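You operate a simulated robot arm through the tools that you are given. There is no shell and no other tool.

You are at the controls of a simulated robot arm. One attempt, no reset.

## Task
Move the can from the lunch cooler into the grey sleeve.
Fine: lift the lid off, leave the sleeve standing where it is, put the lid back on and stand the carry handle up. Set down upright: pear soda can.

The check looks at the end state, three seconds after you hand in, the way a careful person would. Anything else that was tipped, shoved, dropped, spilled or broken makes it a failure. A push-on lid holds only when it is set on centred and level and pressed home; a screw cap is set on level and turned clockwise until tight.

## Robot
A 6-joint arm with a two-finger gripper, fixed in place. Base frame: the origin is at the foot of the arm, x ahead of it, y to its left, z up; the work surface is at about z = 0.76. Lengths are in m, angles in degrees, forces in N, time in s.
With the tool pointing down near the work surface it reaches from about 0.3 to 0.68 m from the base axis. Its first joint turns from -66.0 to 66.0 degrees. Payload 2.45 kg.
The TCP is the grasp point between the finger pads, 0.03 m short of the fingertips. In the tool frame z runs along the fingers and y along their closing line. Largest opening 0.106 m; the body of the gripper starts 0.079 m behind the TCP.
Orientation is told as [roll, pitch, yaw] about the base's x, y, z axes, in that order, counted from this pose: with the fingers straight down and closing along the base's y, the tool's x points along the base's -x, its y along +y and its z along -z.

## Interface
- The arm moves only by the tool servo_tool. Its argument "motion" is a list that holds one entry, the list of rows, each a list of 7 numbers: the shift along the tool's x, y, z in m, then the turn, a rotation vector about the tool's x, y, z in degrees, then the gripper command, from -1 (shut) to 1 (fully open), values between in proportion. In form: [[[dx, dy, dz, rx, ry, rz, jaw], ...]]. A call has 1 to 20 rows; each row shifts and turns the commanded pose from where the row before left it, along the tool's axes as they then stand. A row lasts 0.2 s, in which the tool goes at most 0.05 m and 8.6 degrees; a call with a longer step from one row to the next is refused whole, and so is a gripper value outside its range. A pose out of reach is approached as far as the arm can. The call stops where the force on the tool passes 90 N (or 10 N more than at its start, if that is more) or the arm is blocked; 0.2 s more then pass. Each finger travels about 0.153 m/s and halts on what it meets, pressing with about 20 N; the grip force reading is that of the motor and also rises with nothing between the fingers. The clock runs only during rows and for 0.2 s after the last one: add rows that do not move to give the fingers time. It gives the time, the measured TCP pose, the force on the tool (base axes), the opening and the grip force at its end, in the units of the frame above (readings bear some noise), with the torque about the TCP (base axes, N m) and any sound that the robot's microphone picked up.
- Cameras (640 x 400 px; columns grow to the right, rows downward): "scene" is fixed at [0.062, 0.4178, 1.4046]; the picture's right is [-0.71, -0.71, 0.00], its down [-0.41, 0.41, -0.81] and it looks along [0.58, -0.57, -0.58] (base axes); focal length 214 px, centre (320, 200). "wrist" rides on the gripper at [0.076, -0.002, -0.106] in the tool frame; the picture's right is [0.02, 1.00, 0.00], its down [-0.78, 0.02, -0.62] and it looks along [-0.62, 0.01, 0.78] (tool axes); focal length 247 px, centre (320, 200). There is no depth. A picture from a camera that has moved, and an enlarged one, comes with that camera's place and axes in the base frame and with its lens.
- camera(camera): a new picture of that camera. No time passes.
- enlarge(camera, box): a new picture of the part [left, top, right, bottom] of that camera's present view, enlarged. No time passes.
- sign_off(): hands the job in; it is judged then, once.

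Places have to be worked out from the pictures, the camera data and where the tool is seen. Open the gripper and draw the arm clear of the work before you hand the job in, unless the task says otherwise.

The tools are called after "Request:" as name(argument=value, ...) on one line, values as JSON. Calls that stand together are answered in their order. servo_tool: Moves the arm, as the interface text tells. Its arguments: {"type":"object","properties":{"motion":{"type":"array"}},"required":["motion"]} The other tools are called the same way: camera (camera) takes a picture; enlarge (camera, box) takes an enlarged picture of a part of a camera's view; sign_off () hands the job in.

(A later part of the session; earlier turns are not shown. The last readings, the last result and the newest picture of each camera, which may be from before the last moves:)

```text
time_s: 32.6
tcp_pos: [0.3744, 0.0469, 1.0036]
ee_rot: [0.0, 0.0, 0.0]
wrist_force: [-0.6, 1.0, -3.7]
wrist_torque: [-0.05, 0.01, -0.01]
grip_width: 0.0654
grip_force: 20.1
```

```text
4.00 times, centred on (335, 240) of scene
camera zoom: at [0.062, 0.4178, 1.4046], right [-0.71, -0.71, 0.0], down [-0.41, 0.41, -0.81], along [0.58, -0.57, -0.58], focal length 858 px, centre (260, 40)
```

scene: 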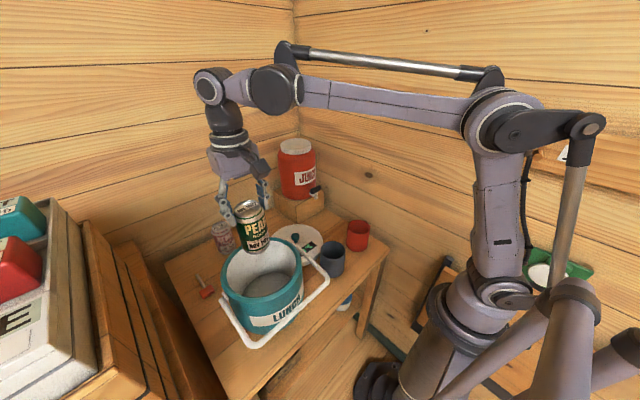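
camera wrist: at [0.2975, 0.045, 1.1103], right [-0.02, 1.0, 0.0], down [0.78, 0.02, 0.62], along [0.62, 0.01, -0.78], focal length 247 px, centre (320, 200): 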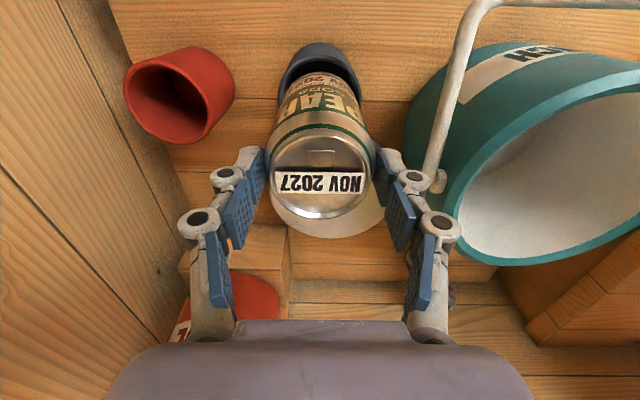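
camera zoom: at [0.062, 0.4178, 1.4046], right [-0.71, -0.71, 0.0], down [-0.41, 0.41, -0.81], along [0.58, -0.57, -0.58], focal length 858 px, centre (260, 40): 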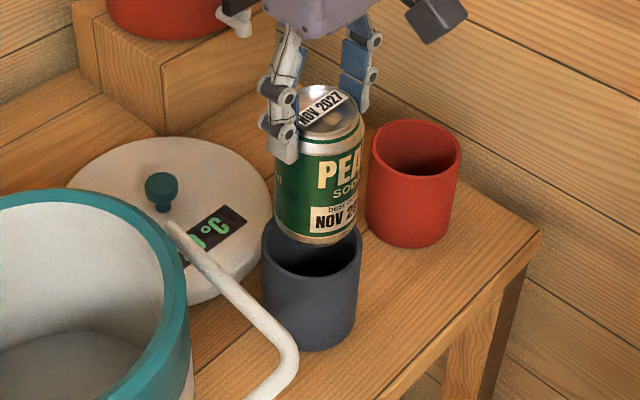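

Wrist view shows the can centred on the sleeve sideways; I zoom the scene camera more to check the fore-aft alignment.

Request:
enlarge(camera="scene", box=[325, 225, 375, 280])

Request:
enlarge(camera="wrist", box=[265, 30, 375, 110])

```text
7.27 times, centred on (350, 252) of scene
camera zoom: at [0.062, 0.4178, 1.4046], right [-0.71, -0.71, 0.0], down [-0.41, 0.41, -0.81], along [0.58, -0.57, -0.58], focal length 1560 px, centre (102, -182)
```

zoom: 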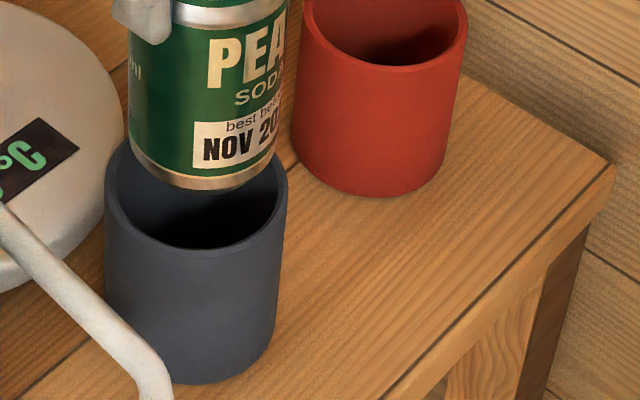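

```text
5.00 times, centred on (320, 70) of wrist
camera zoom: at [0.2975, 0.045, 1.1103], right [-0.02, 1.0, 0.0], down [0.78, 0.02, 0.62], along [0.62, 0.01, -0.78], focal length 1235 px, centre (320, 850)
```

zoom: 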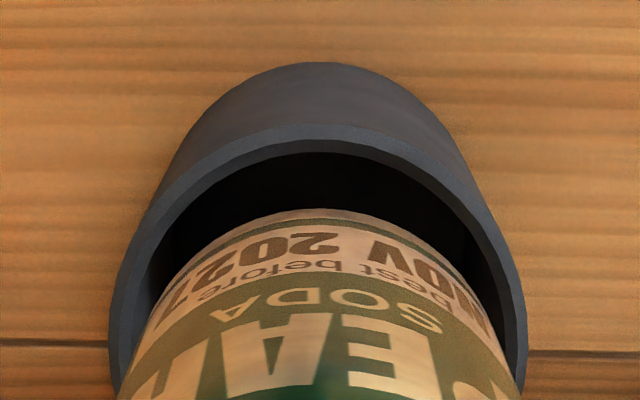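

Relative offsets between can and sleeve are within about 2–3 mm in both views, well inside the ~5 mm clearance; I nudge 1 mm in +x and +y and lower the can about 3 cm, so its bottom enters the sleeve, then check.

Request:
servo_tool(motion=[[[-0.001, 0.001, 0, 0, 0, 0, -1], [0, 0, 0.008, 0, 0, 0, -1], [0, 0, 0.008, 0, 0, 0, -1], [0, 0, 0.008, 0, 0, 0, -1], [0, 0, 0.008, 0, 0, 0, -1], [0, 0, 0, 0, 0, 0, -1], [0, 0, 0, 0, 0, 0, -1]]])

Request:
enlarge(camera="scene", box=[325, 225, 375, 280])

Request:
enlarge(camera="wrist", box=[265, 30, 375, 110])

```text
time_s: 34.2
tcp_pos: [0.3756, 0.049, 0.9696]
ee_rot: [0.0, 0.0, 0.0]
wrist_force: [-0.7, -0.5, -3.6]
wrist_torque: [-0.02, 0.0, 0.01]
grip_width: 0.0654
grip_force: 19.9
```

```text
7.27 times, centred on (350, 252) of scene
camera zoom: at [0.062, 0.4178, 1.4046], right [-0.71, -0.71, 0.0], down [-0.41, 0.41, -0.81], along [0.58, -0.57, -0.58], focal length 1560 px, centre (102, -182)
```

zoom: 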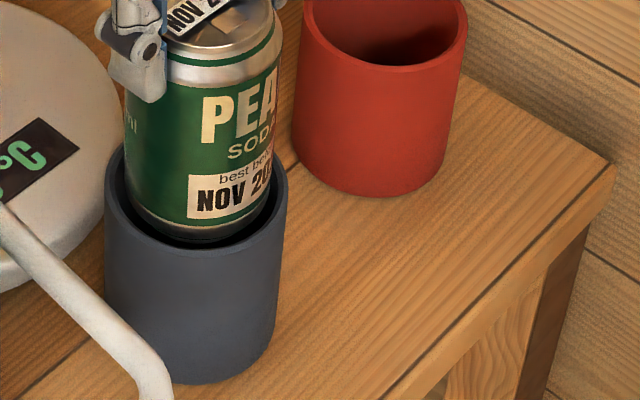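

```text
5.00 times, centred on (320, 70) of wrist
camera zoom: at [0.2991, 0.0453, 1.0775], right [-0.02, 1.0, 0.0], down [0.78, 0.02, 0.62], along [0.62, 0.01, -0.78], focal length 1235 px, centre (320, 850)
```

zoom: 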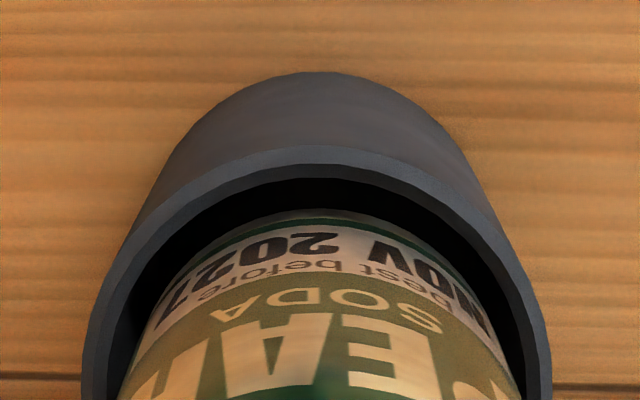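

The can's bottom is inside the sleeve with gaps all around and no contact force. I continue down to TCP z≈0.906.

Request:
servo_tool(motion=[[[0, -0.0005, 0.008, 0, 0, 0, -1], [0, 0, 0.008, 0, 0, 0, -1], [0, 0, 0.008, 0, 0, 0, -1], [0, 0, 0.008, 0, 0, 0, -1], [0, 0, 0.008, 0, 0, 0, -1], [0, 0, 0.008, 0, 0, 0, -1], [0, 0, 0.008, 0, 0, 0, -1], [0, 0, 0.008, 0, 0, 0, -1], [0, 0, 0, 0, 0, 0, -1]]])

Request:
enlarge(camera="scene", box=[310, 215, 380, 285])

Request:
enlarge(camera="wrist", box=[220, 50, 420, 230])

```text
time_s: 36.2
tcp_pos: [0.3747, 0.0462, 0.9084]
ee_rot: [0.0, 0.1, 0.0]
wrist_force: [-0.5, 0.3, -3.7]
wrist_torque: [0.0, 0.04, 0.02]
grip_width: 0.0653
grip_force: 20.2
```

```text
5.71 times, centred on (345, 250) of scene
camera zoom: at [0.062, 0.4178, 1.4046], right [-0.71, -0.71, 0.0], down [-0.41, 0.41, -0.81], along [0.58, -0.57, -0.58], focal length 1226 px, centre (177, -86)
```

zoom: 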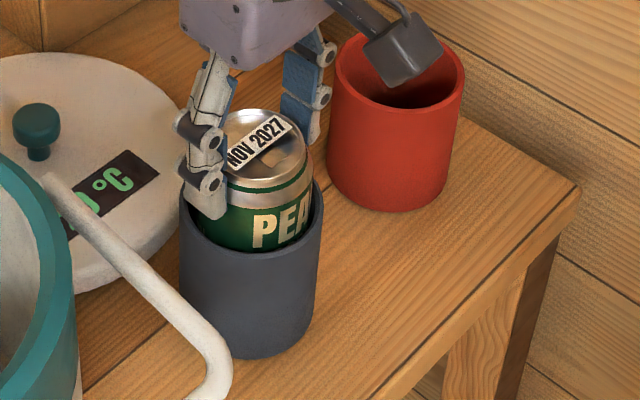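

```text
2.22 times, centred on (320, 140) of wrist
camera zoom: at [0.2986, 0.0445, 1.0145], right [-0.02, 1.0, 0.0], down [0.78, 0.02, 0.62], along [0.62, 0.01, -0.78], focal length 549 px, centre (320, 333)
```

zoom: 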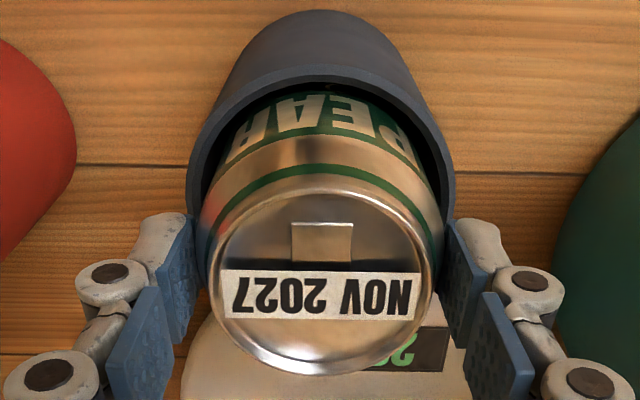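

No contact yet and the fingertips are still about 2 cm above the rim. I lower in 3 mm steps toward the sleeve floor.

Request:
servo_tool(motion=[[[0, 0, 0.003, 0, 0, 0, -1], [0, 0, 0.003, 0, 0, 0, -1], [0, 0, 0.002, 0, 0, 0, -1], [0, 0, 0, 0, 0, 0, -1]]])

Request:
enlarge(camera="scene", box=[310, 215, 380, 285])

```text
time_s: 37.2
tcp_pos: [0.3761, 0.0452, 0.899]
ee_rot: [0.0, 0.1, 0.0]
wrist_force: [-0.3, -0.4, -3.2]
wrist_torque: [0.0, 0.0, 0.02]
grip_width: 0.0655
grip_force: 20.1
```

```text
5.71 times, centred on (345, 250) of scene
camera zoom: at [0.062, 0.4178, 1.4046], right [-0.71, -0.71, 0.0], down [-0.41, 0.41, -0.81], along [0.58, -0.57, -0.58], focal length 1226 px, centre (177, -86)
```

zoom: 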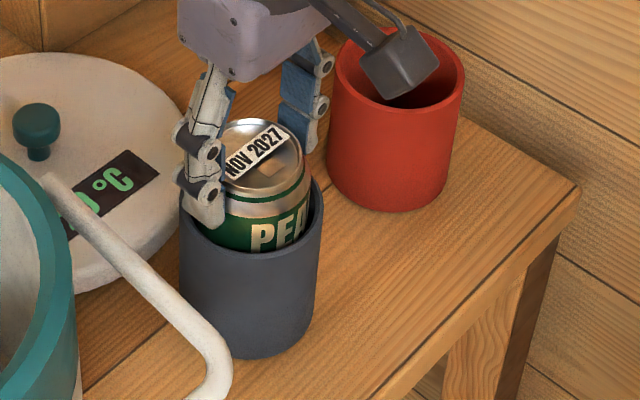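

Still free. Continue in 2 mm steps, watching for floor contact.

Request:
servo_tool(motion=[[[0, 0, 0.002, 0, 0, 0, -1], [0, 0, 0.002, 0, 0, 0, -1], [0, 0, 0, 0, 0, 0, -1]]])

```text
time_s: 38.0
tcp_pos: [0.3741, 0.0464, 0.8958]
ee_rot: [0.1, 0.1, 0.0]
wrist_force: [0.1, 0.8, -2.3]
wrist_torque: [-0.01, -0.03, -0.02]
grip_width: 0.0656
grip_force: 20.2
```

Request:
servo_tool(motion=[[[0, 0, 0.0015, 0, 0, 0, -1], [0, 0, 0, 0, 0, 0, -1]]])

Request:
enlarge(camera="wrist", box=[220, 50, 420, 230])

Request:
enlarge(camera="scene", box=[325, 225, 375, 265])

```text
time_s: 38.6
tcp_pos: [0.3747, 0.0464, 0.8938]
ee_rot: [0.0, 0.0, 0.0]
wrist_force: [-0.6, 0.4, -2.8]
wrist_torque: [0.03, 0.02, 0.01]
grip_width: 0.0653
grip_force: 20.3
```

```text
2.22 times, centred on (320, 140) of wrist
camera zoom: at [0.2988, 0.0441, 1.001], right [-0.02, 1.0, 0.0], down [0.78, 0.02, 0.62], along [0.62, 0.01, -0.78], focal length 549 px, centre (320, 333)
```

zoom: 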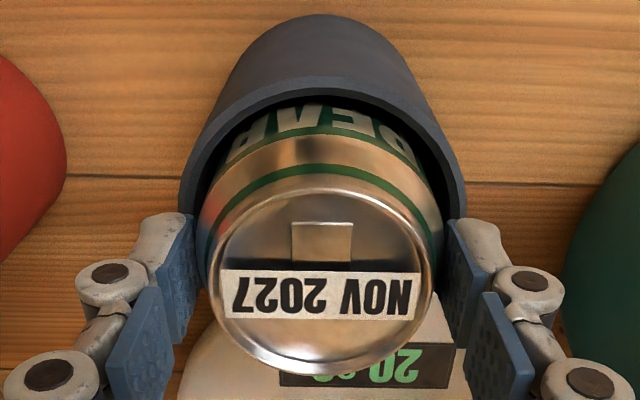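

```text
10.00 times, centred on (350, 245) of scene
camera zoom: at [0.062, 0.4178, 1.4046], right [-0.71, -0.71, 0.0], down [-0.41, 0.41, -0.81], along [0.58, -0.57, -0.58], focal length 2145 px, centre (20, -250)
```

zoom: 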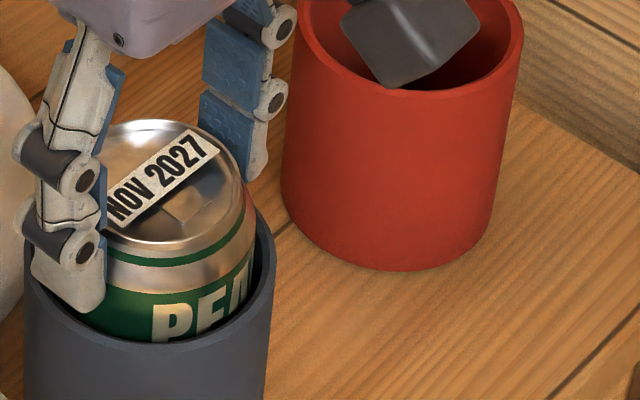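

Still only the can's weight on the wrist; tips are about 6 mm above the rim. Two more small steps.

Request:
servo_tool(motion=[[[0, 0, 0.0015, 0, 0, 0, -1], [0, 0, 0, 0, 0, 0, -1]]])

```text
time_s: 39.2
tcp_pos: [0.3759, 0.0467, 0.8924]
ee_rot: [0.0, 0.0, 0.0]
wrist_force: [0.3, 0.6, -2.9]
wrist_torque: [0.0, 0.0, -0.03]
grip_width: 0.0655
grip_force: 20.4
```

Request:
servo_tool(motion=[[[0, 0, 0.001, 0, 0, 0, -1], [0, 0, 0, 0, 0, 0, -1]]])

Request:
enlarge(camera="scene", box=[325, 235, 355, 259])

```text
time_s: 39.8
tcp_pos: [0.3747, 0.0482, 0.891]
ee_rot: [0.0, 0.0, -0.1]
wrist_force: [0.5, -0.5, -3.7]
wrist_torque: [0.03, -0.01, 0.02]
grip_width: 0.0656
grip_force: 19.7
```

```text
16.00 times, centred on (340, 247) of scene
camera zoom: at [0.062, 0.4178, 1.4046], right [-0.71, -0.71, 0.0], down [-0.41, 0.41, -0.81], along [0.58, -0.57, -0.58], focal length 3432 px, centre (0, -552)
```

zoom: 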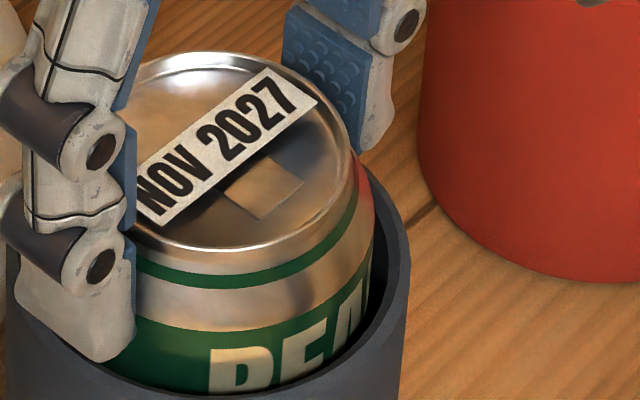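

Fingertips are right at z≈0.861, roughly 3 mm over the rim, and the can still hangs free. One more 1 mm step with a force check.

Request:
servo_tool(motion=[[[0, 0, 0.001, 0, 0, 0, -1], [0, 0, 0, 0, 0, 0, -1]]])

```text
time_s: 40.4
tcp_pos: [0.3754, 0.0469, 0.889]
ee_rot: [0.0, 0.0, 0.1]
wrist_force: [-2.3, 0.2, 13.2]
wrist_torque: [0.03, 0.09, -0.01]
grip_width: 0.0658
grip_force: 20.4
```

Contact: about 17 N upward now. I check in the pictures whether the can has reached the floor or the fingertips touch the rim.

Request:
enlarge(camera="scene", box=[325, 235, 355, 259])

Request:
enlarge(camera="wrist", box=[360, 80, 440, 160])

Request:
enlarge(camera="wrist", box=[220, 80, 300, 160])

```text
16.00 times, centred on (340, 247) of scene
camera zoom: at [0.0618, 0.4178, 1.4046], right [-0.71, -0.71, 0.0], down [-0.41, 0.41, -0.81], along [0.58, -0.57, -0.58], focal length 3432 px, centre (0, -552)
```

zoom: 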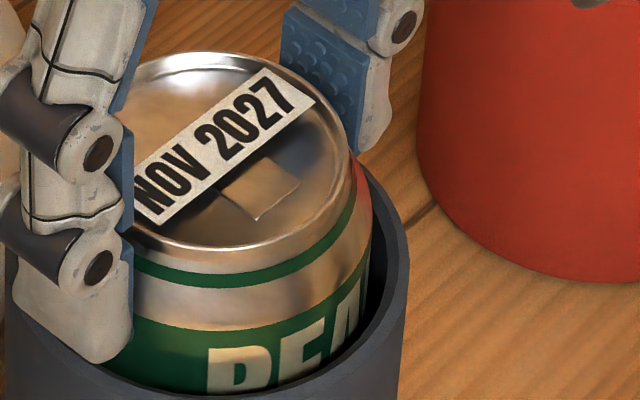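

```text
5.00 times, centred on (400, 120) of wrist
camera zoom: at [0.2992, 0.0449, 0.997], right [-0.02, 1.0, 0.0], down [0.78, 0.02, 0.62], along [0.62, 0.01, -0.78], focal length 1235 px, centre (-80, 600)
```

zoom: 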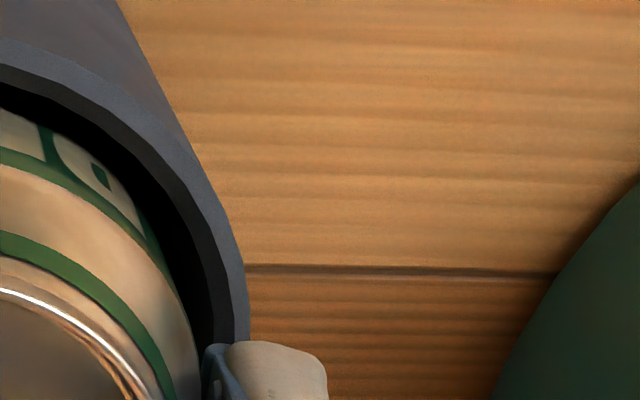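

```text
5.00 times, centred on (260, 120) of wrist
camera zoom: at [0.2992, 0.0449, 0.997], right [-0.02, 1.0, 0.0], down [0.78, 0.02, 0.62], along [0.62, 0.01, -0.78], focal length 1235 px, centre (620, 600)
```

zoom: 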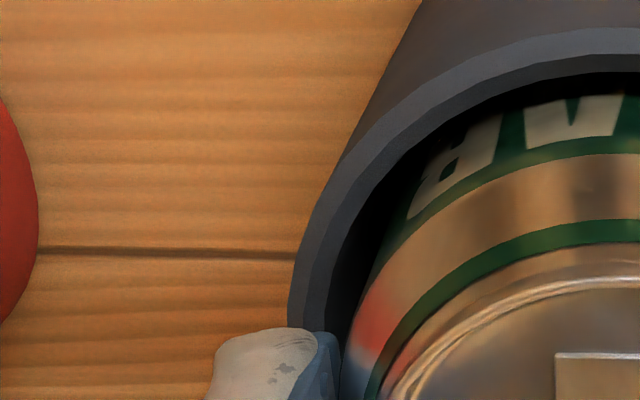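

I relieve the contact by 1 mm and read the force again before opening.

Request:
servo_tool(motion=[[[0, 0, -0.001, 0, 0, 0, -1], [0, 0, 0, 0, 0, 0, -1]]])

```text
time_s: 41.0
tcp_pos: [0.3754, 0.0475, 0.8905]
ee_rot: [0.0, 0.0, 0.0]
wrist_force: [-1.3, 0.3, 0.1]
wrist_torque: [-0.02, -0.03, 0.0]
grip_width: 0.0657
grip_force: 19.9
```

The can's weight is now carried by the sleeve floor (force ≈ 0). I open just slightly to let go, rise, and then look.

Request:
servo_tool(motion=[[[0, 0, 0, 0, 0, 0, 0.3], [0, 0, 0, 0, 0, 0, 0.42], [0, 0, 0, 0, 0, 0, 0.42], [0, 0, -0.005, 0, 0, 0, 0.42], [0, 0, -0.01, 0, 0, 0, 0.5], [0, 0, -0.02, 0, 0, 0, 0.6], [0, 0, -0.04, 0, 0, 0, 0.7], [0, 0, -0.045, 0, 0, 0, 0.7], [0, 0, -0.045, 0, 0, 0, 0.7], [0, 0, -0.045, 0, 0, 0, 0.7], [0, 0, 0, 0, 0, 0, 0.7]]])

Request:
enlarge(camera="scene", box=[310, 215, 380, 285])

Request:
camera(camera="wrist")

```text
time_s: 43.4
tcp_pos: [0.3744, 0.0449, 1.0997]
ee_rot: [0.1, -0.1, 0.0]
wrist_force: [-0.1, -0.2, -0.1]
wrist_torque: [-0.01, 0.03, 0.0]
grip_width: 0.0902
grip_force: 0.1
```

```text
5.71 times, centred on (345, 250) of scene
camera zoom: at [0.062, 0.4178, 1.4046], right [-0.71, -0.71, 0.0], down [-0.41, 0.41, -0.81], along [0.58, -0.57, -0.58], focal length 1226 px, centre (177, -86)
```

zoom: 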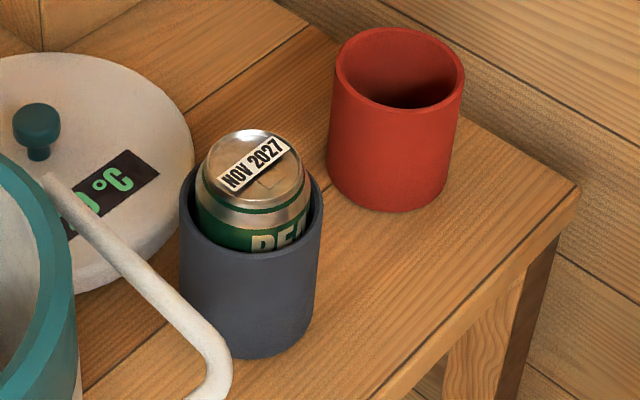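

```text
taken
camera wrist: at [0.2981, 0.0421, 1.206], right [-0.02, 1.0, 0.0], down [0.78, 0.02, 0.62], along [0.62, 0.01, -0.78], focal length 247 px, centre (320, 200)
```

wrist: 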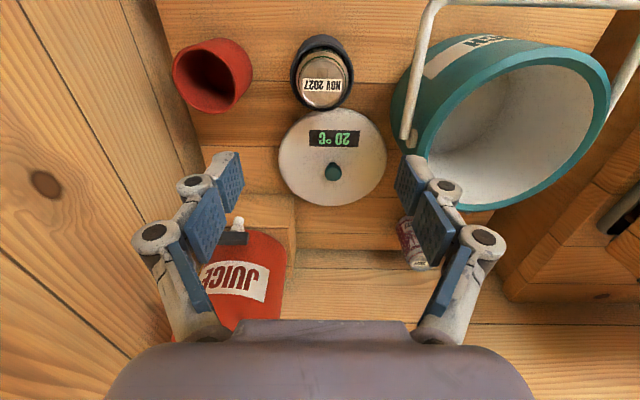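

The can stands upright in the sleeve, and the sleeve has not moved. Now I return to the lid: fly above the knob (≈ (0.544, 0.072)) with fingers at 0.0636 m and check the alignment.

Request:
servo_tool(motion=[[[-0.034, 0.0054, 0, 0, 0, 0, 0.5], [-0.034, 0.0054, 0, 0, 0, 0, 0.2], [-0.034, 0.0054, 0, 0, 0, 0, 0.2], [-0.034, 0.0054, 0, 0, 0, 0, 0.2], [-0.034, 0.0054, 0, 0, 0, 0, 0.2], [0, 0, 0.04, 0, 0, 0, 0.2], [0, 0, 0.04, 0, 0, 0, 0.2], [0, 0, 0.04, 0, 0, 0, 0.2], [0, 0, 0.04, 0, 0, 0, 0.2], [0, 0, 0.04, 0, 0, 0, 0.2], [0, 0, 0, 0, 0, 0, 0.2], [0, 0, 0, 0, 0, 0, 0.2]]])

Request:
camera(camera="wrist")

Request:
enlarge(camera="wrist", box=[240, 80, 400, 220])

```text
time_s: 46.0
tcp_pos: [0.5484, 0.0739, 0.9034]
ee_rot: [0.0, 0.0, 0.0]
wrist_force: [-0.1, 0.7, -0.1]
wrist_torque: [0.02, 0.02, 0.0]
grip_width: 0.0636
grip_force: 0.1
```

```text
taken
camera wrist: at [0.4719, 0.0727, 1.01], right [-0.02, 1.0, 0.0], down [0.78, 0.02, 0.62], along [0.62, 0.01, -0.78], focal length 247 px, centre (320, 200)
```

wrist: 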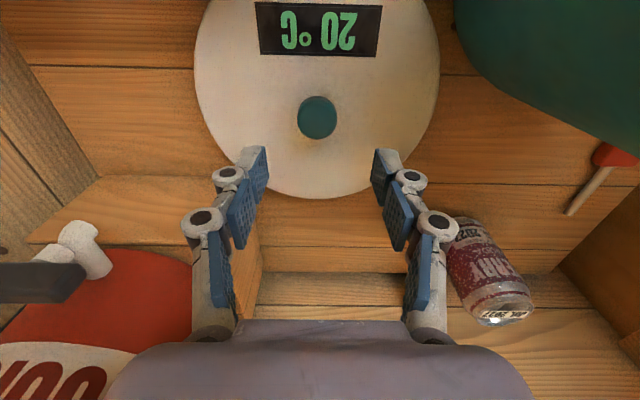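

```text
2.86 times, centred on (320, 150) of wrist
camera zoom: at [0.4719, 0.0727, 1.01], right [-0.02, 1.0, 0.0], down [0.78, 0.02, 0.62], along [0.62, 0.01, -0.78], focal length 706 px, centre (320, 343)
```

zoom: 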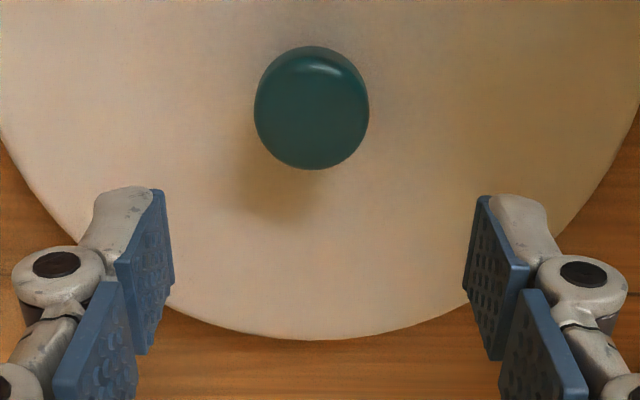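

The knob is 1.6 mm toward -x and 2.9 mm toward -y of the TCP axis. I correct that, descend to z≈0.8195 and grip the knob as before.

Request:
servo_tool(motion=[[[0.0016, -0.0029, 0, 0, 0, 0, 0.2], [0, 0, 0.03, 0, 0, 0, 0.2], [0, 0, 0.03, 0, 0, 0, 0.2], [0, 0, 0.015, 0, 0, 0, 0.2], [0, 0, 0.008, 0, 0, 0, 0.2], [0, 0, 0, 0, 0, 0, 0.2], [0, 0, 0, 0, 0, 0, -0.2], [0, 0, 0, 0, 0, 0, -0.5], [0, 0, 0, 0, 0, 0, -1], [0, 0, 0, 0, 0, 0, -1]]])

Request:
camera(camera="wrist")

Request:
enlarge(camera="scene", box=[250, 190, 350, 265])

```text
time_s: 48.2
tcp_pos: [0.5437, 0.07, 0.8183]
ee_rot: [0.0, 0.0, 0.0]
wrist_force: [0.8, -0.7, -0.2]
wrist_torque: [-0.01, -0.02, 0.01]
grip_width: 0.0299
grip_force: 19.9
```

```text
taken
camera wrist: at [0.4676, 0.0683, 0.925], right [-0.02, 1.0, 0.0], down [0.78, 0.02, 0.62], along [0.62, 0.01, -0.78], focal length 247 px, centre (320, 200)
```

wrist: 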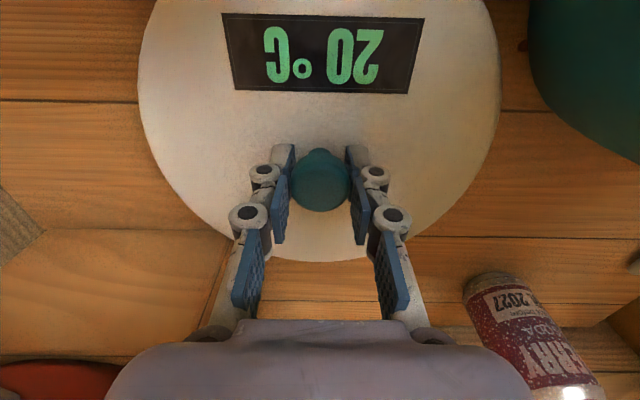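

```text
5.33 times, centred on (300, 228) of scene
camera zoom: at [0.062, 0.4178, 1.4046], right [-0.71, -0.71, 0.0], down [-0.41, 0.41, -0.81], along [0.58, -0.57, -0.58], focal length 1144 px, centre (427, 53)
```

zoom: 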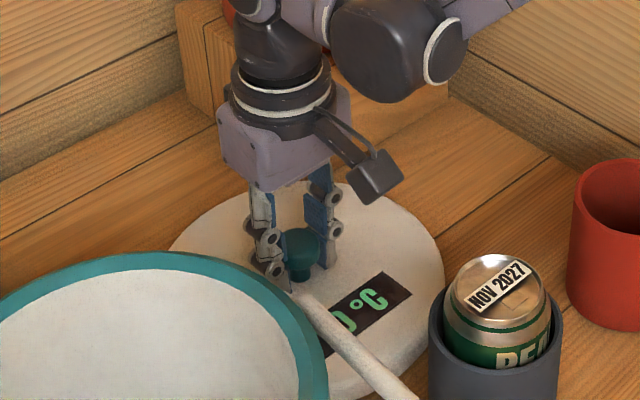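

The knob sits in the gripper exactly as at the first grasp (picture within 1 px). I lift the lid, carry it back over the cooler to the original grasp position, and stop at z≈1.019 to check alignment.

Request:
servo_tool(motion=[[[0, 0, -0.01, 0, 0, 0, -1], [0, 0, -0.03, 0, 0, 0, -1], [0, 0, -0.04, 0, 0, 0, -1], [0, 0, -0.04, 0, 0, 0, -1], [0, 0, -0.04, 0, 0, 0, -1], [0, 0, -0.04, 0, 0, 0, -1], [0, 0, -0.04, 0, 0, 0, -1], [0, 0, -0.02, 0, 0, 0, -1], [0.0141, 0.0248, 0, 0, 0, 0, -1], [0.0141, 0.0248, 0, 0, 0, 0, -1], [0.0141, 0.0248, 0, 0, 0, 0, -1], [0.0141, 0.0248, 0, 0, 0, 0, -1], [0.0141, 0.0248, 0, 0, 0, 0, -1], [0.0141, 0.0248, 0, 0, 0, 0, -1], [0.0141, 0.0249, 0, 0, 0, 0, -1], [0.0141, 0.0249, 0, 0, 0, 0, -1], [0, 0, 0.03, 0, 0, 0, -1], [0, 0, 0.03, 0, 0, 0, -1], [0, 0, 0, 0, 0, 0, -1], [0, 0, 0, 0, 0, 0, -1]]])

Request:
camera(camera="wrist")

Request:
enlarge(camera="scene", box=[200, 200, 350, 330])

```text
time_s: 52.4
tcp_pos: [0.4289, 0.2695, 1.02]
ee_rot: [0.1, -0.1, -0.1]
wrist_force: [0.4, -0.4, -2.1]
wrist_torque: [-0.02, 0.01, 0.02]
grip_width: 0.0299
grip_force: 20.0
```

```text
taken
camera wrist: at [0.3532, 0.2675, 1.1267], right [-0.02, 1.0, 0.0], down [0.78, 0.02, 0.62], along [0.62, 0.01, -0.78], focal length 247 px, centre (320, 200)
```

wrist: 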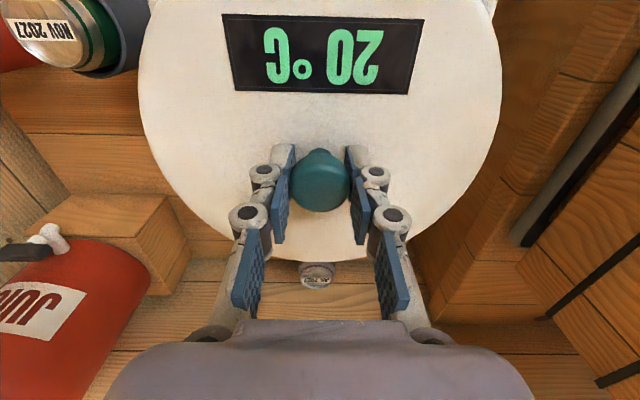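

```text
3.08 times, centred on (275, 265) of scene
camera zoom: at [0.062, 0.4178, 1.4046], right [-0.71, -0.71, 0.0], down [-0.41, 0.41, -0.81], along [0.58, -0.57, -0.58], focal length 660 px, centre (458, 0)
```

zoom: 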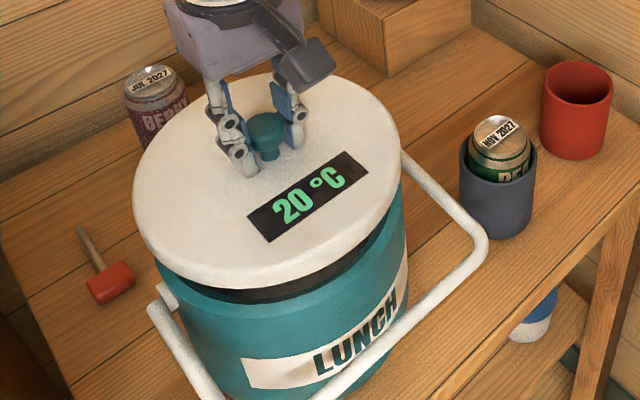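

Lid is over the cooler and looks centred and level. I lower to z≈0.991, about 1 cm above its seated height, and recheck.

Request:
servo_tool(motion=[[[0, 0, 0.01, 0, 0, 0, -1], [0, 0, 0.01, 0, 0, 0, -1], [0, 0, 0.008, 0, 0, 0, -1], [0, 0, 0, 0, 0, 0, -1], [0, 0, 0, 0, 0, 0, -1]]])

Request:
enlarge(camera="scene", box=[210, 220, 330, 320])

Request:
camera(camera="wrist")

```text
time_s: 53.6
tcp_pos: [0.4296, 0.2685, 0.99]
ee_rot: [0.0, 0.0, 0.1]
wrist_force: [-0.8, -0.6, -0.6]
wrist_torque: [0.02, -0.01, 0.02]
grip_width: 0.0298
grip_force: 19.9
```

```text
4.00 times, centred on (270, 270) of scene
camera zoom: at [0.062, 0.4178, 1.4046], right [-0.71, -0.71, 0.0], down [-0.41, 0.41, -0.81], along [0.58, -0.57, -0.58], focal length 858 px, centre (520, -80)
```

zoom: 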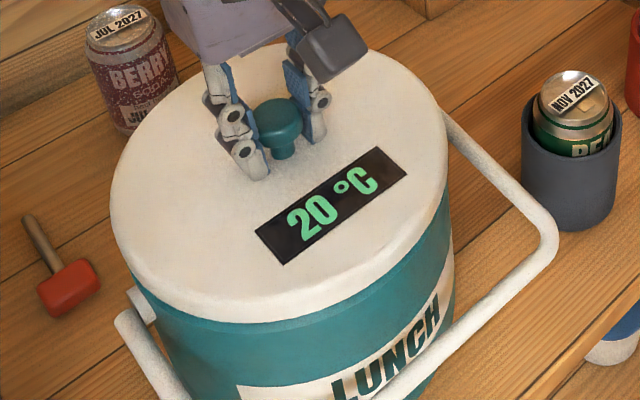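

```text
taken
camera wrist: at [0.3539, 0.2668, 1.0972], right [-0.02, 1.0, 0.0], down [0.78, 0.02, 0.62], along [0.62, 0.01, -0.78], focal length 247 px, centre (320, 200)
```

wrist: 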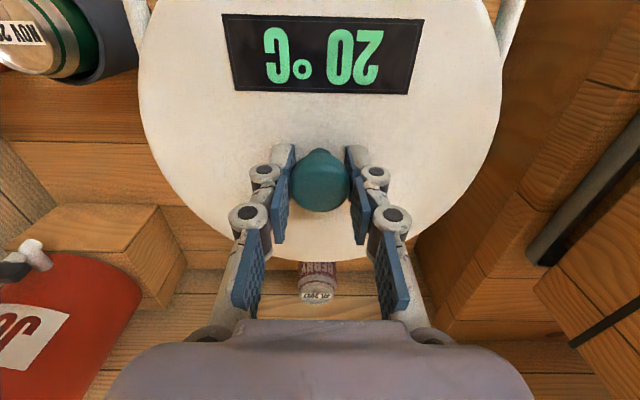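

Request:
servo_tool(motion=[[[0, 0, 0.003, 0, 0, 0, -1], [0, 0, 0.003, 0, 0, 0, -1], [0, 0, 0, 0, 0, 0, -1]]])

Request:
camera(camera="wrist")

Request:
enlarge(camera="scene", box=[190, 190, 350, 340])

```text
time_s: 54.4
tcp_pos: [0.4303, 0.2691, 0.9846]
ee_rot: [0.0, 0.0, 0.0]
wrist_force: [0.2, -0.5, -0.4]
wrist_torque: [-0.03, 0.01, 0.04]
grip_width: 0.0298
grip_force: 19.8
```

```text
taken
camera wrist: at [0.3537, 0.2673, 1.0912], right [-0.02, 1.0, 0.0], down [0.78, 0.02, 0.62], along [0.62, 0.01, -0.78], focal length 247 px, centre (320, 200)
```

wrist: 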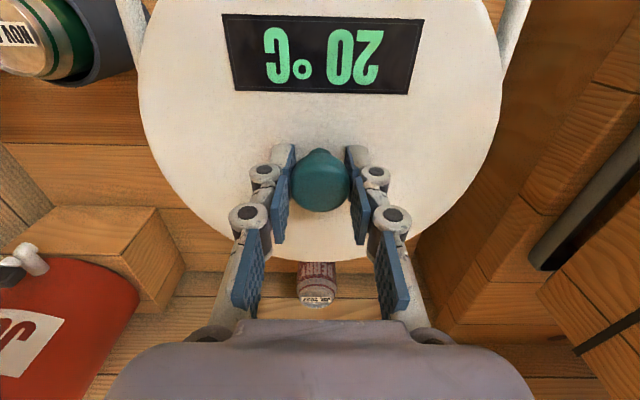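

```text
2.67 times, centred on (270, 265) of scene
camera zoom: at [0.062, 0.4178, 1.4046], right [-0.71, -0.71, 0.0], down [-0.41, 0.41, -0.81], along [0.58, -0.57, -0.58], focal length 572 px, centre (453, 27)
```

zoom: 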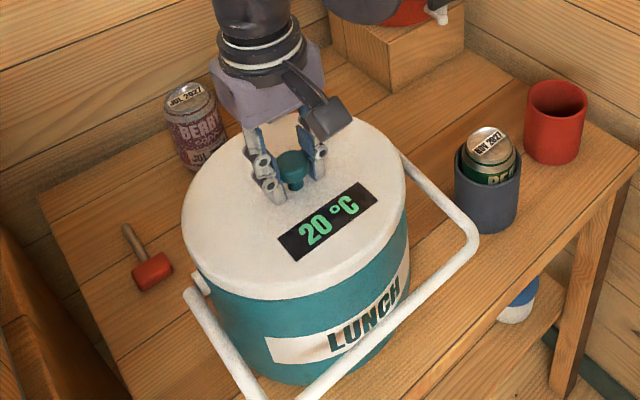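

Matches the original seated picture to within a pixel; about 3 mm remain. I go down in small steps, listening for the snap and watching the force.

Request:
servo_tool(motion=[[[0, 0, 0.0015, 0, 0, 0, -1], [0, 0, 0.0015, 0, 0, 0, -1], [0, 0, 0, 0, 0, 0, -1]]])

```text
time_s: 55.2
tcp_pos: [0.4307, 0.2689, 0.9823]
ee_rot: [0.0, 0.0, 0.0]
wrist_force: [-0.7, 1.8, -0.4]
wrist_torque: [-0.01, 0.06, 0.01]
grip_width: 0.0296
grip_force: 19.7
```

Request:
servo_tool(motion=[[[0, 0, 0.001, 0, 0, 0, -1], [0, 0, 0, 0, 0, 0, -1]]])

```text
time_s: 55.8
tcp_pos: [0.4303, 0.2704, 0.9813]
ee_rot: [0.0, 0.1, -0.1]
wrist_force: [-8.9, 0.6, 5.0]
wrist_torque: [0.01, 0.21, 0.03]
grip_width: 0.0299
grip_force: 20.2
heard: snap
```

A snap was heard at z≈0.981. I press 1.5 mm further to make sure it is home all round.

Request:
servo_tool(motion=[[[0.0003, 0, 0.001, 0, 0, 0, -1], [0, 0, 0.0005, 0, 0, 0, -1], [0, 0, 0, 0, 0, 0, -1]]])

Request:
enlarge(camera="scene", box=[200, 220, 320, 320])

```text
time_s: 56.6
tcp_pos: [0.4298, 0.2706, 0.9794]
ee_rot: [0.0, -0.1, 0.0]
wrist_force: [-14.2, 0.7, 37.0]
wrist_torque: [0.02, 0.32, 0.02]
grip_width: 0.0299
grip_force: 19.6
```

```text
4.00 times, centred on (260, 270) of scene
camera zoom: at [0.0611, 0.4175, 1.4047], right [-0.71, -0.71, 0.0], down [-0.41, 0.41, -0.81], along [0.58, -0.57, -0.58], focal length 858 px, centre (560, -80)
```

zoom: 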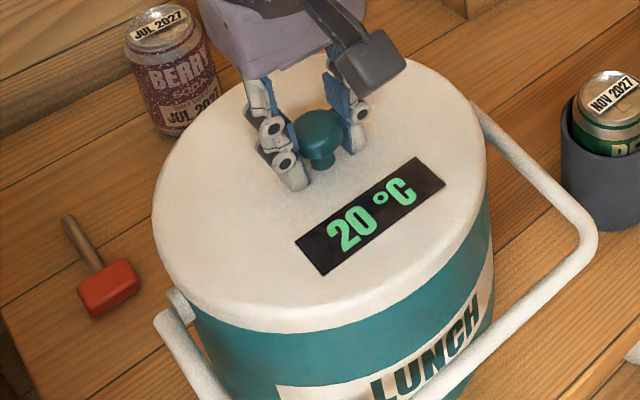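

37 N of press with the lid snapped and level. I relieve the load, open, and rise clear to inspect the lid.

Request:
servo_tool(motion=[[[0.0005, 0, -0.0018, 0, 0, 0, -1], [0, 0, 0, 0, 0, 0, -1], [0, 0, 0, 0, 0, 0, -0.1], [0, 0, 0, 0, 0, 0, 0.2], [0, 0, 0, 0, 0, 0, 0.2], [0, 0, -0.01, 0, 0, 0, 0.2], [0, 0, -0.02, 0, 0, 0, 0.2], [0, 0, -0.04, 0, 0, 0, 0.2], [0, 0, -0.04, 0, 0, 0, 0.2], [0, 0, -0.04, 0, 0, 0, 0.2], [0, 0, 0, 0, 0, 0, 0.2]]])

Request:
enlarge(camera="scene", box=[190, 200, 350, 350])

Request:
camera(camera="wrist")

```text
time_s: 59.0
tcp_pos: [0.4288, 0.2676, 1.1305]
ee_rot: [0.1, 0.0, 0.0]
wrist_force: [-0.2, 0.2, -0.9]
wrist_torque: [0.01, 0.01, -0.02]
grip_width: 0.0635
grip_force: 0.0
```

```text
2.67 times, centred on (270, 275) of scene
camera zoom: at [0.062, 0.4178, 1.4046], right [-0.71, -0.71, 0.0], down [-0.41, 0.41, -0.81], along [0.58, -0.57, -0.58], focal length 572 px, centre (453, 0)
```

zoom: 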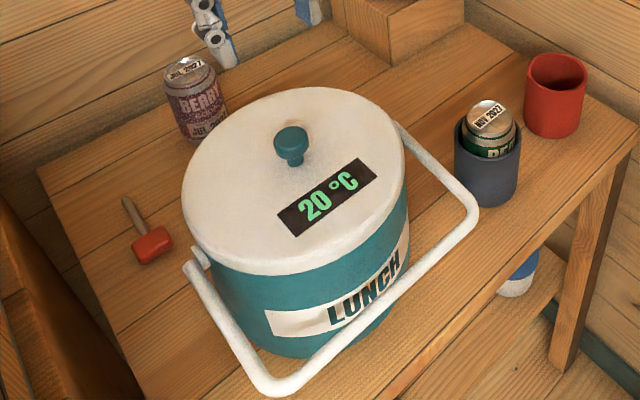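

```text
taken
camera wrist: at [0.3523, 0.2656, 1.2372], right [-0.02, 1.0, 0.0], down [0.78, 0.02, 0.62], along [0.62, 0.01, -0.78], focal length 247 px, centre (320, 200)
```

wrist: 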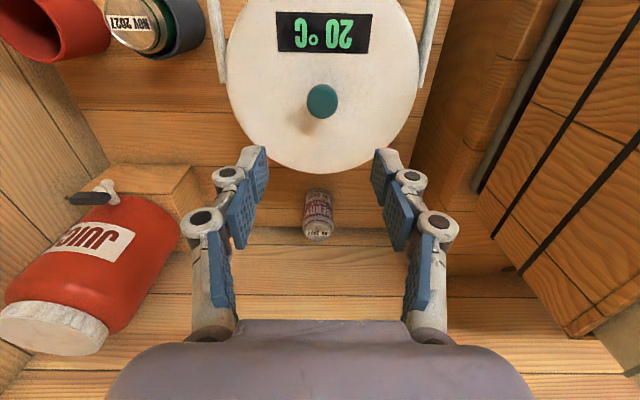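

The lid is back in exactly its original position. Now the handle: its crossbar lies at about x≈0.289, z≈0.895, y from 0.153 to 0.387, hinged at about (0.431, 0.915). I turn the gripper 90° (fingers closing along x) at height so it can grip the crossbar from above.

Request:
servo_tool(motion=[[[0, 0, 0, 0, 0, -8.2, 0.2], [0, 0, 0, 0, 0, -8.2, 0.2], [0, 0, 0, 0, 0, -8.2, 0.2], [0, 0, 0, 0, 0, -8.2, 0.2], [0, 0, 0, 0, 0, -8.2, 0.2], [0, 0, 0, 0, 0, -8.2, 0.2], [0, 0, 0, 0, 0, -8.2, 0.2], [0, 0, 0, 0, 0, -8.2, 0.2], [0, 0, 0, 0, 0, -8.2, 0.2], [0, 0, 0, 0, 0, -8.1, 0.2], [0, 0, 0, 0, 0, -8.1, 0.2], [0, 0, 0, 0, 0, 0, 0.2], [0, 0, 0, 0, 0, 0, 0.2]]])

Request:
camera(camera="scene")

Request:
camera(camera="wrist")

```text
time_s: 61.8
tcp_pos: [0.4308, 0.2692, 1.1293]
ee_rot: [0.0, 0.0, 90.0]
wrist_force: [0.2, 0.1, 1.2]
wrist_torque: [0.0, -0.01, 0.02]
grip_width: 0.0637
grip_force: 0.0
```

```text
taken
```

scene: 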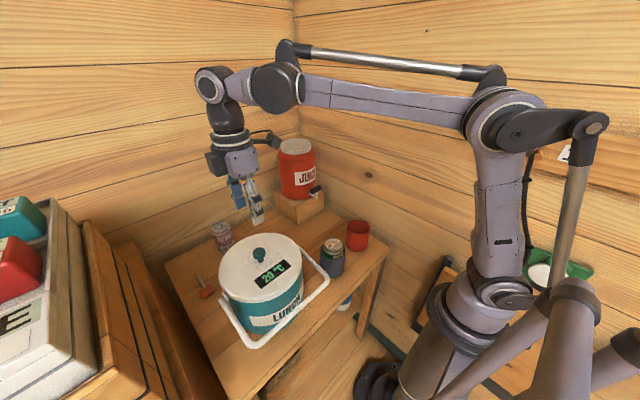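

```text
taken
camera wrist: at [0.4325, 0.1928, 1.2371], right [-1.0, -0.02, 0.0], down [-0.02, 0.78, 0.62], along [-0.01, 0.62, -0.78], focal length 247 px, centre (320, 200)
```

wrist: 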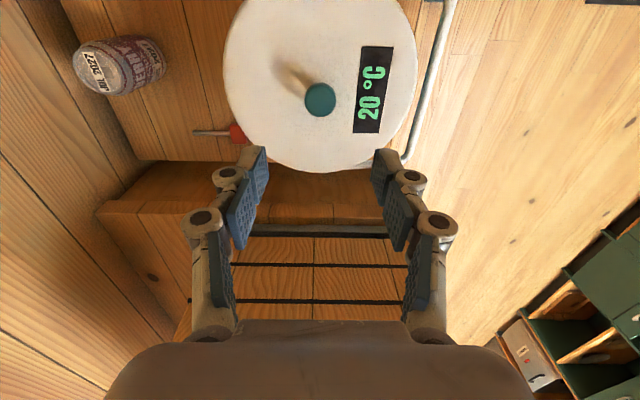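

Yaw 90° reached. Now tool x = base -y and tool y = base -x; I move to about (0.29, 0.19, 1.04) above the crossbar near its -y corner and look.

Request:
servo_tool(motion=[[[0.0156, 0.028, 0.018, 0, 0, 0, 0.2], [0.0156, 0.028, 0.018, 0, 0, 0, 0.2], [0.0156, 0.028, 0.018, 0, 0, 0, 0.2], [0.0156, 0.028, 0.018, 0, 0, 0, 0.2], [0.0156, 0.028, 0.018, 0, 0, 0, 0.2], [0, 0, 0, 0, 0, 0, 0.2], [0, 0, 0, 0, 0, 0, 0.2]]])

Request:
camera(camera="wrist")

Request:
camera(camera="scene")

```text
time_s: 63.4
tcp_pos: [0.2915, 0.1897, 1.0402]
ee_rot: [0.0, -0.1, 90.1]
wrist_force: [0.3, 0.4, 0.5]
wrist_torque: [0.01, 0.01, 0.01]
grip_width: 0.0635
grip_force: 0.2
```

```text
taken
camera wrist: at [0.2935, 0.1133, 1.1478], right [-1.0, -0.02, 0.0], down [-0.02, 0.78, 0.62], along [-0.01, 0.62, -0.78], focal length 247 px, centre (320, 200)
```

wrist: 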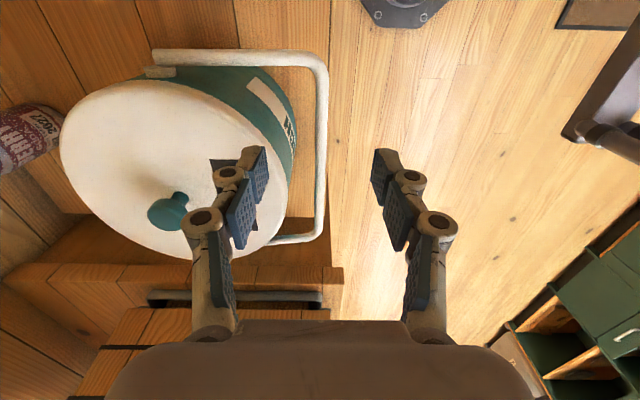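

```text
taken
```

scene: 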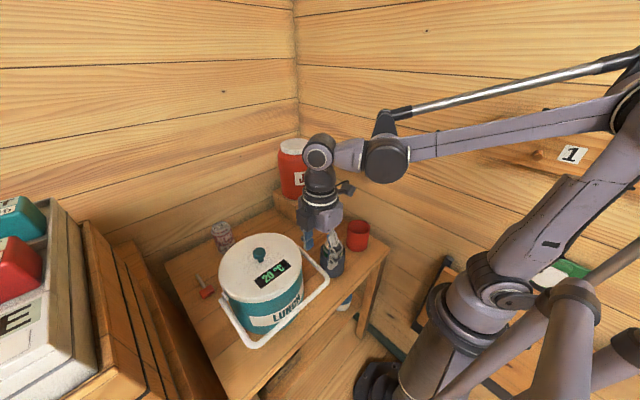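

Request:
enlarge(camera="wrist", box=[240, 30, 400, 250])

Request:
enlarge(camera="scene", box=[220, 215, 350, 355])

```text
1.82 times, centred on (320, 140) of wrist
camera zoom: at [0.2935, 0.1133, 1.1478], right [-1.0, -0.02, 0.0], down [-0.02, 0.78, 0.62], along [-0.01, 0.62, -0.78], focal length 449 px, centre (320, 309)
```

zoom: 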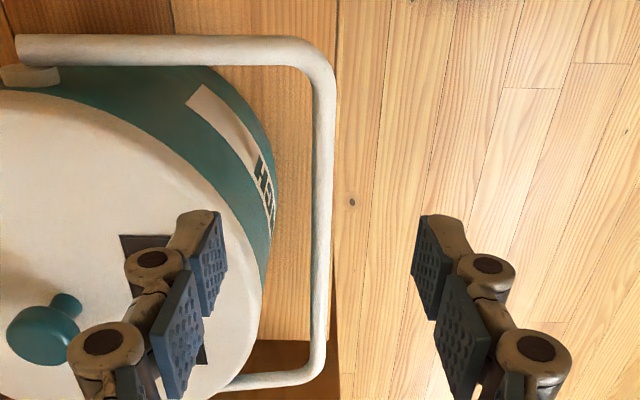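

```text
2.86 times, centred on (285, 285) of scene
camera zoom: at [0.062, 0.4178, 1.4046], right [-0.71, -0.71, 0.0], down [-0.41, 0.41, -0.81], along [0.58, -0.57, -0.58], focal length 613 px, centre (420, -43)
```

zoom: 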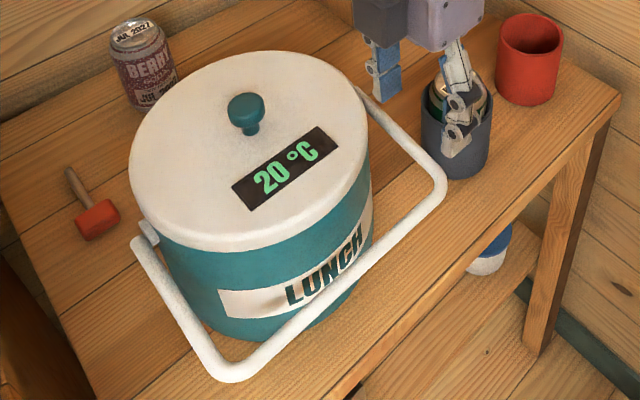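

Request:
enlarge(camera="scene", box=[270, 250, 350, 320])

```text
5.71 times, centred on (310, 285) of scene
camera zoom: at [0.062, 0.4178, 1.4046], right [-0.71, -0.71, 0.0], down [-0.41, 0.41, -0.81], along [0.58, -0.57, -0.58], focal length 1226 px, centre (377, -286)
```

zoom: 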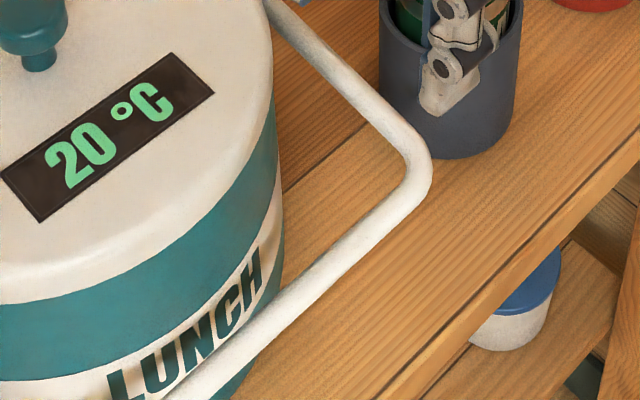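

The crossbar axis is at x≈0.2905, z≈0.889 (about 13–14 mm thick), directly below the TCP; the side arm is at y≈0.152, so there is room for the fingers at y≈0.19. I narrow the fingers to 0.04 m and lower around the bar in stages.

Request:
servo_tool(motion=[[[0, 0.001, 0.03, 0, 0, 0, -0.2], [0, 0, 0.03, 0, 0, 0, -0.2], [0, 0, 0.03, 0, 0, 0, -0.2], [0, 0, 0.01, 0, 0, 0, -0.2], [0, 0, 0, 0, 0, 0, -0.2], [0, 0, 0, 0, 0, 0, -0.2]]])

Request:
camera(camera="wrist")

Request:
enlarge(camera="wrist", box=[240, 60, 400, 220])

Request:
enlarge(camera="scene", box=[270, 220, 370, 320])

```text
time_s: 64.8
tcp_pos: [0.2912, 0.1892, 0.9444]
ee_rot: [0.0, 0.0, 90.0]
wrist_force: [0.3, 0.5, -0.1]
wrist_torque: [0.0, -0.02, -0.01]
grip_width: 0.0425
grip_force: 0.0
```

```text
taken
camera wrist: at [0.2931, 0.112, 1.0497], right [-1.0, -0.02, 0.0], down [-0.02, 0.78, 0.62], along [-0.01, 0.62, -0.78], focal length 247 px, centre (320, 200)
```

wrist: 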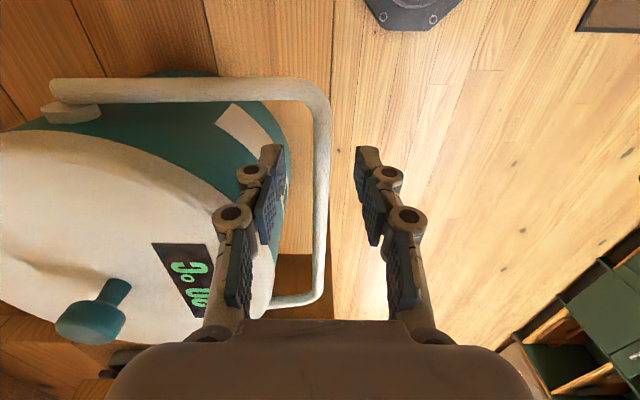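

```text
2.50 times, centred on (320, 140) of wrist
camera zoom: at [0.2931, 0.112, 1.0497], right [-1.0, -0.02, 0.0], down [-0.02, 0.78, 0.62], along [-0.01, 0.62, -0.78], focal length 617 px, centre (320, 350)
```

zoom: 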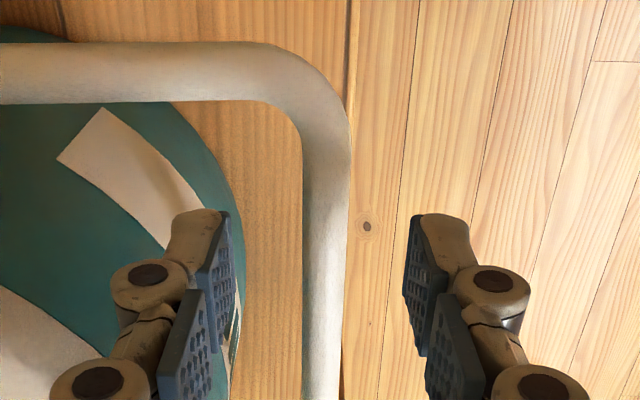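

```text
4.00 times, centred on (320, 270) of scene
camera zoom: at [0.062, 0.4178, 1.4046], right [-0.71, -0.71, 0.0], down [-0.41, 0.41, -0.81], along [0.58, -0.57, -0.58], focal length 858 px, centre (320, -80)
```

zoom: 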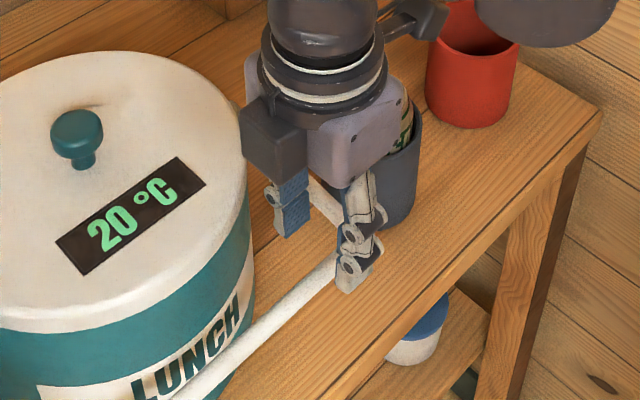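

The bar height confirms at z≈0.889 and x≈0.2897. I shift 1.4 mm, lower to z≈0.889 and check before closing.

Request:
servo_tool(motion=[[[0, 0.0014, 0.02, 0, 0, 0, -0.2], [0, 0, 0.02, 0, 0, 0, -0.2], [0, 0, 0.014, 0, 0, 0, -0.2], [0, 0, 0, 0, 0, 0, -0.2], [0, 0, 0, 0, 0, 0, -0.2]]])

Request:
enlarge(camera="wrist", box=[220, 60, 420, 260])

Request:
enlarge(camera="scene", box=[270, 220, 370, 320])

```text
time_s: 66.0
tcp_pos: [0.2902, 0.1916, 0.8874]
ee_rot: [-0.1, 0.0, 90.0]
wrist_force: [0.1, -0.9, 0.1]
wrist_torque: [0.0, -0.03, 0.01]
grip_width: 0.0421
grip_force: 0.0
```

```text
2.00 times, centred on (320, 160) of wrist
camera zoom: at [0.2923, 0.114, 0.994], right [-1.0, -0.02, 0.0], down [-0.02, 0.78, 0.62], along [-0.01, 0.62, -0.78], focal length 494 px, centre (320, 280)
```

zoom: 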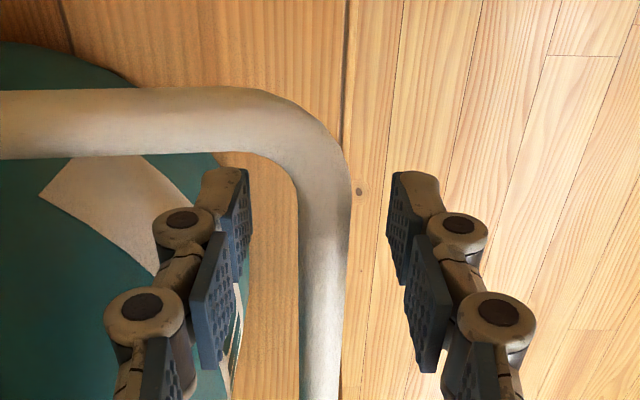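

```text
4.00 times, centred on (320, 270) of scene
camera zoom: at [0.062, 0.4178, 1.4046], right [-0.71, -0.71, 0.0], down [-0.41, 0.41, -0.81], along [0.58, -0.57, -0.58], focal length 858 px, centre (320, -80)
```

zoom: 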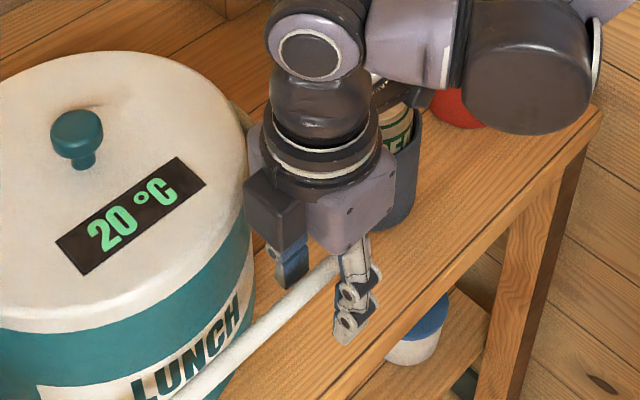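

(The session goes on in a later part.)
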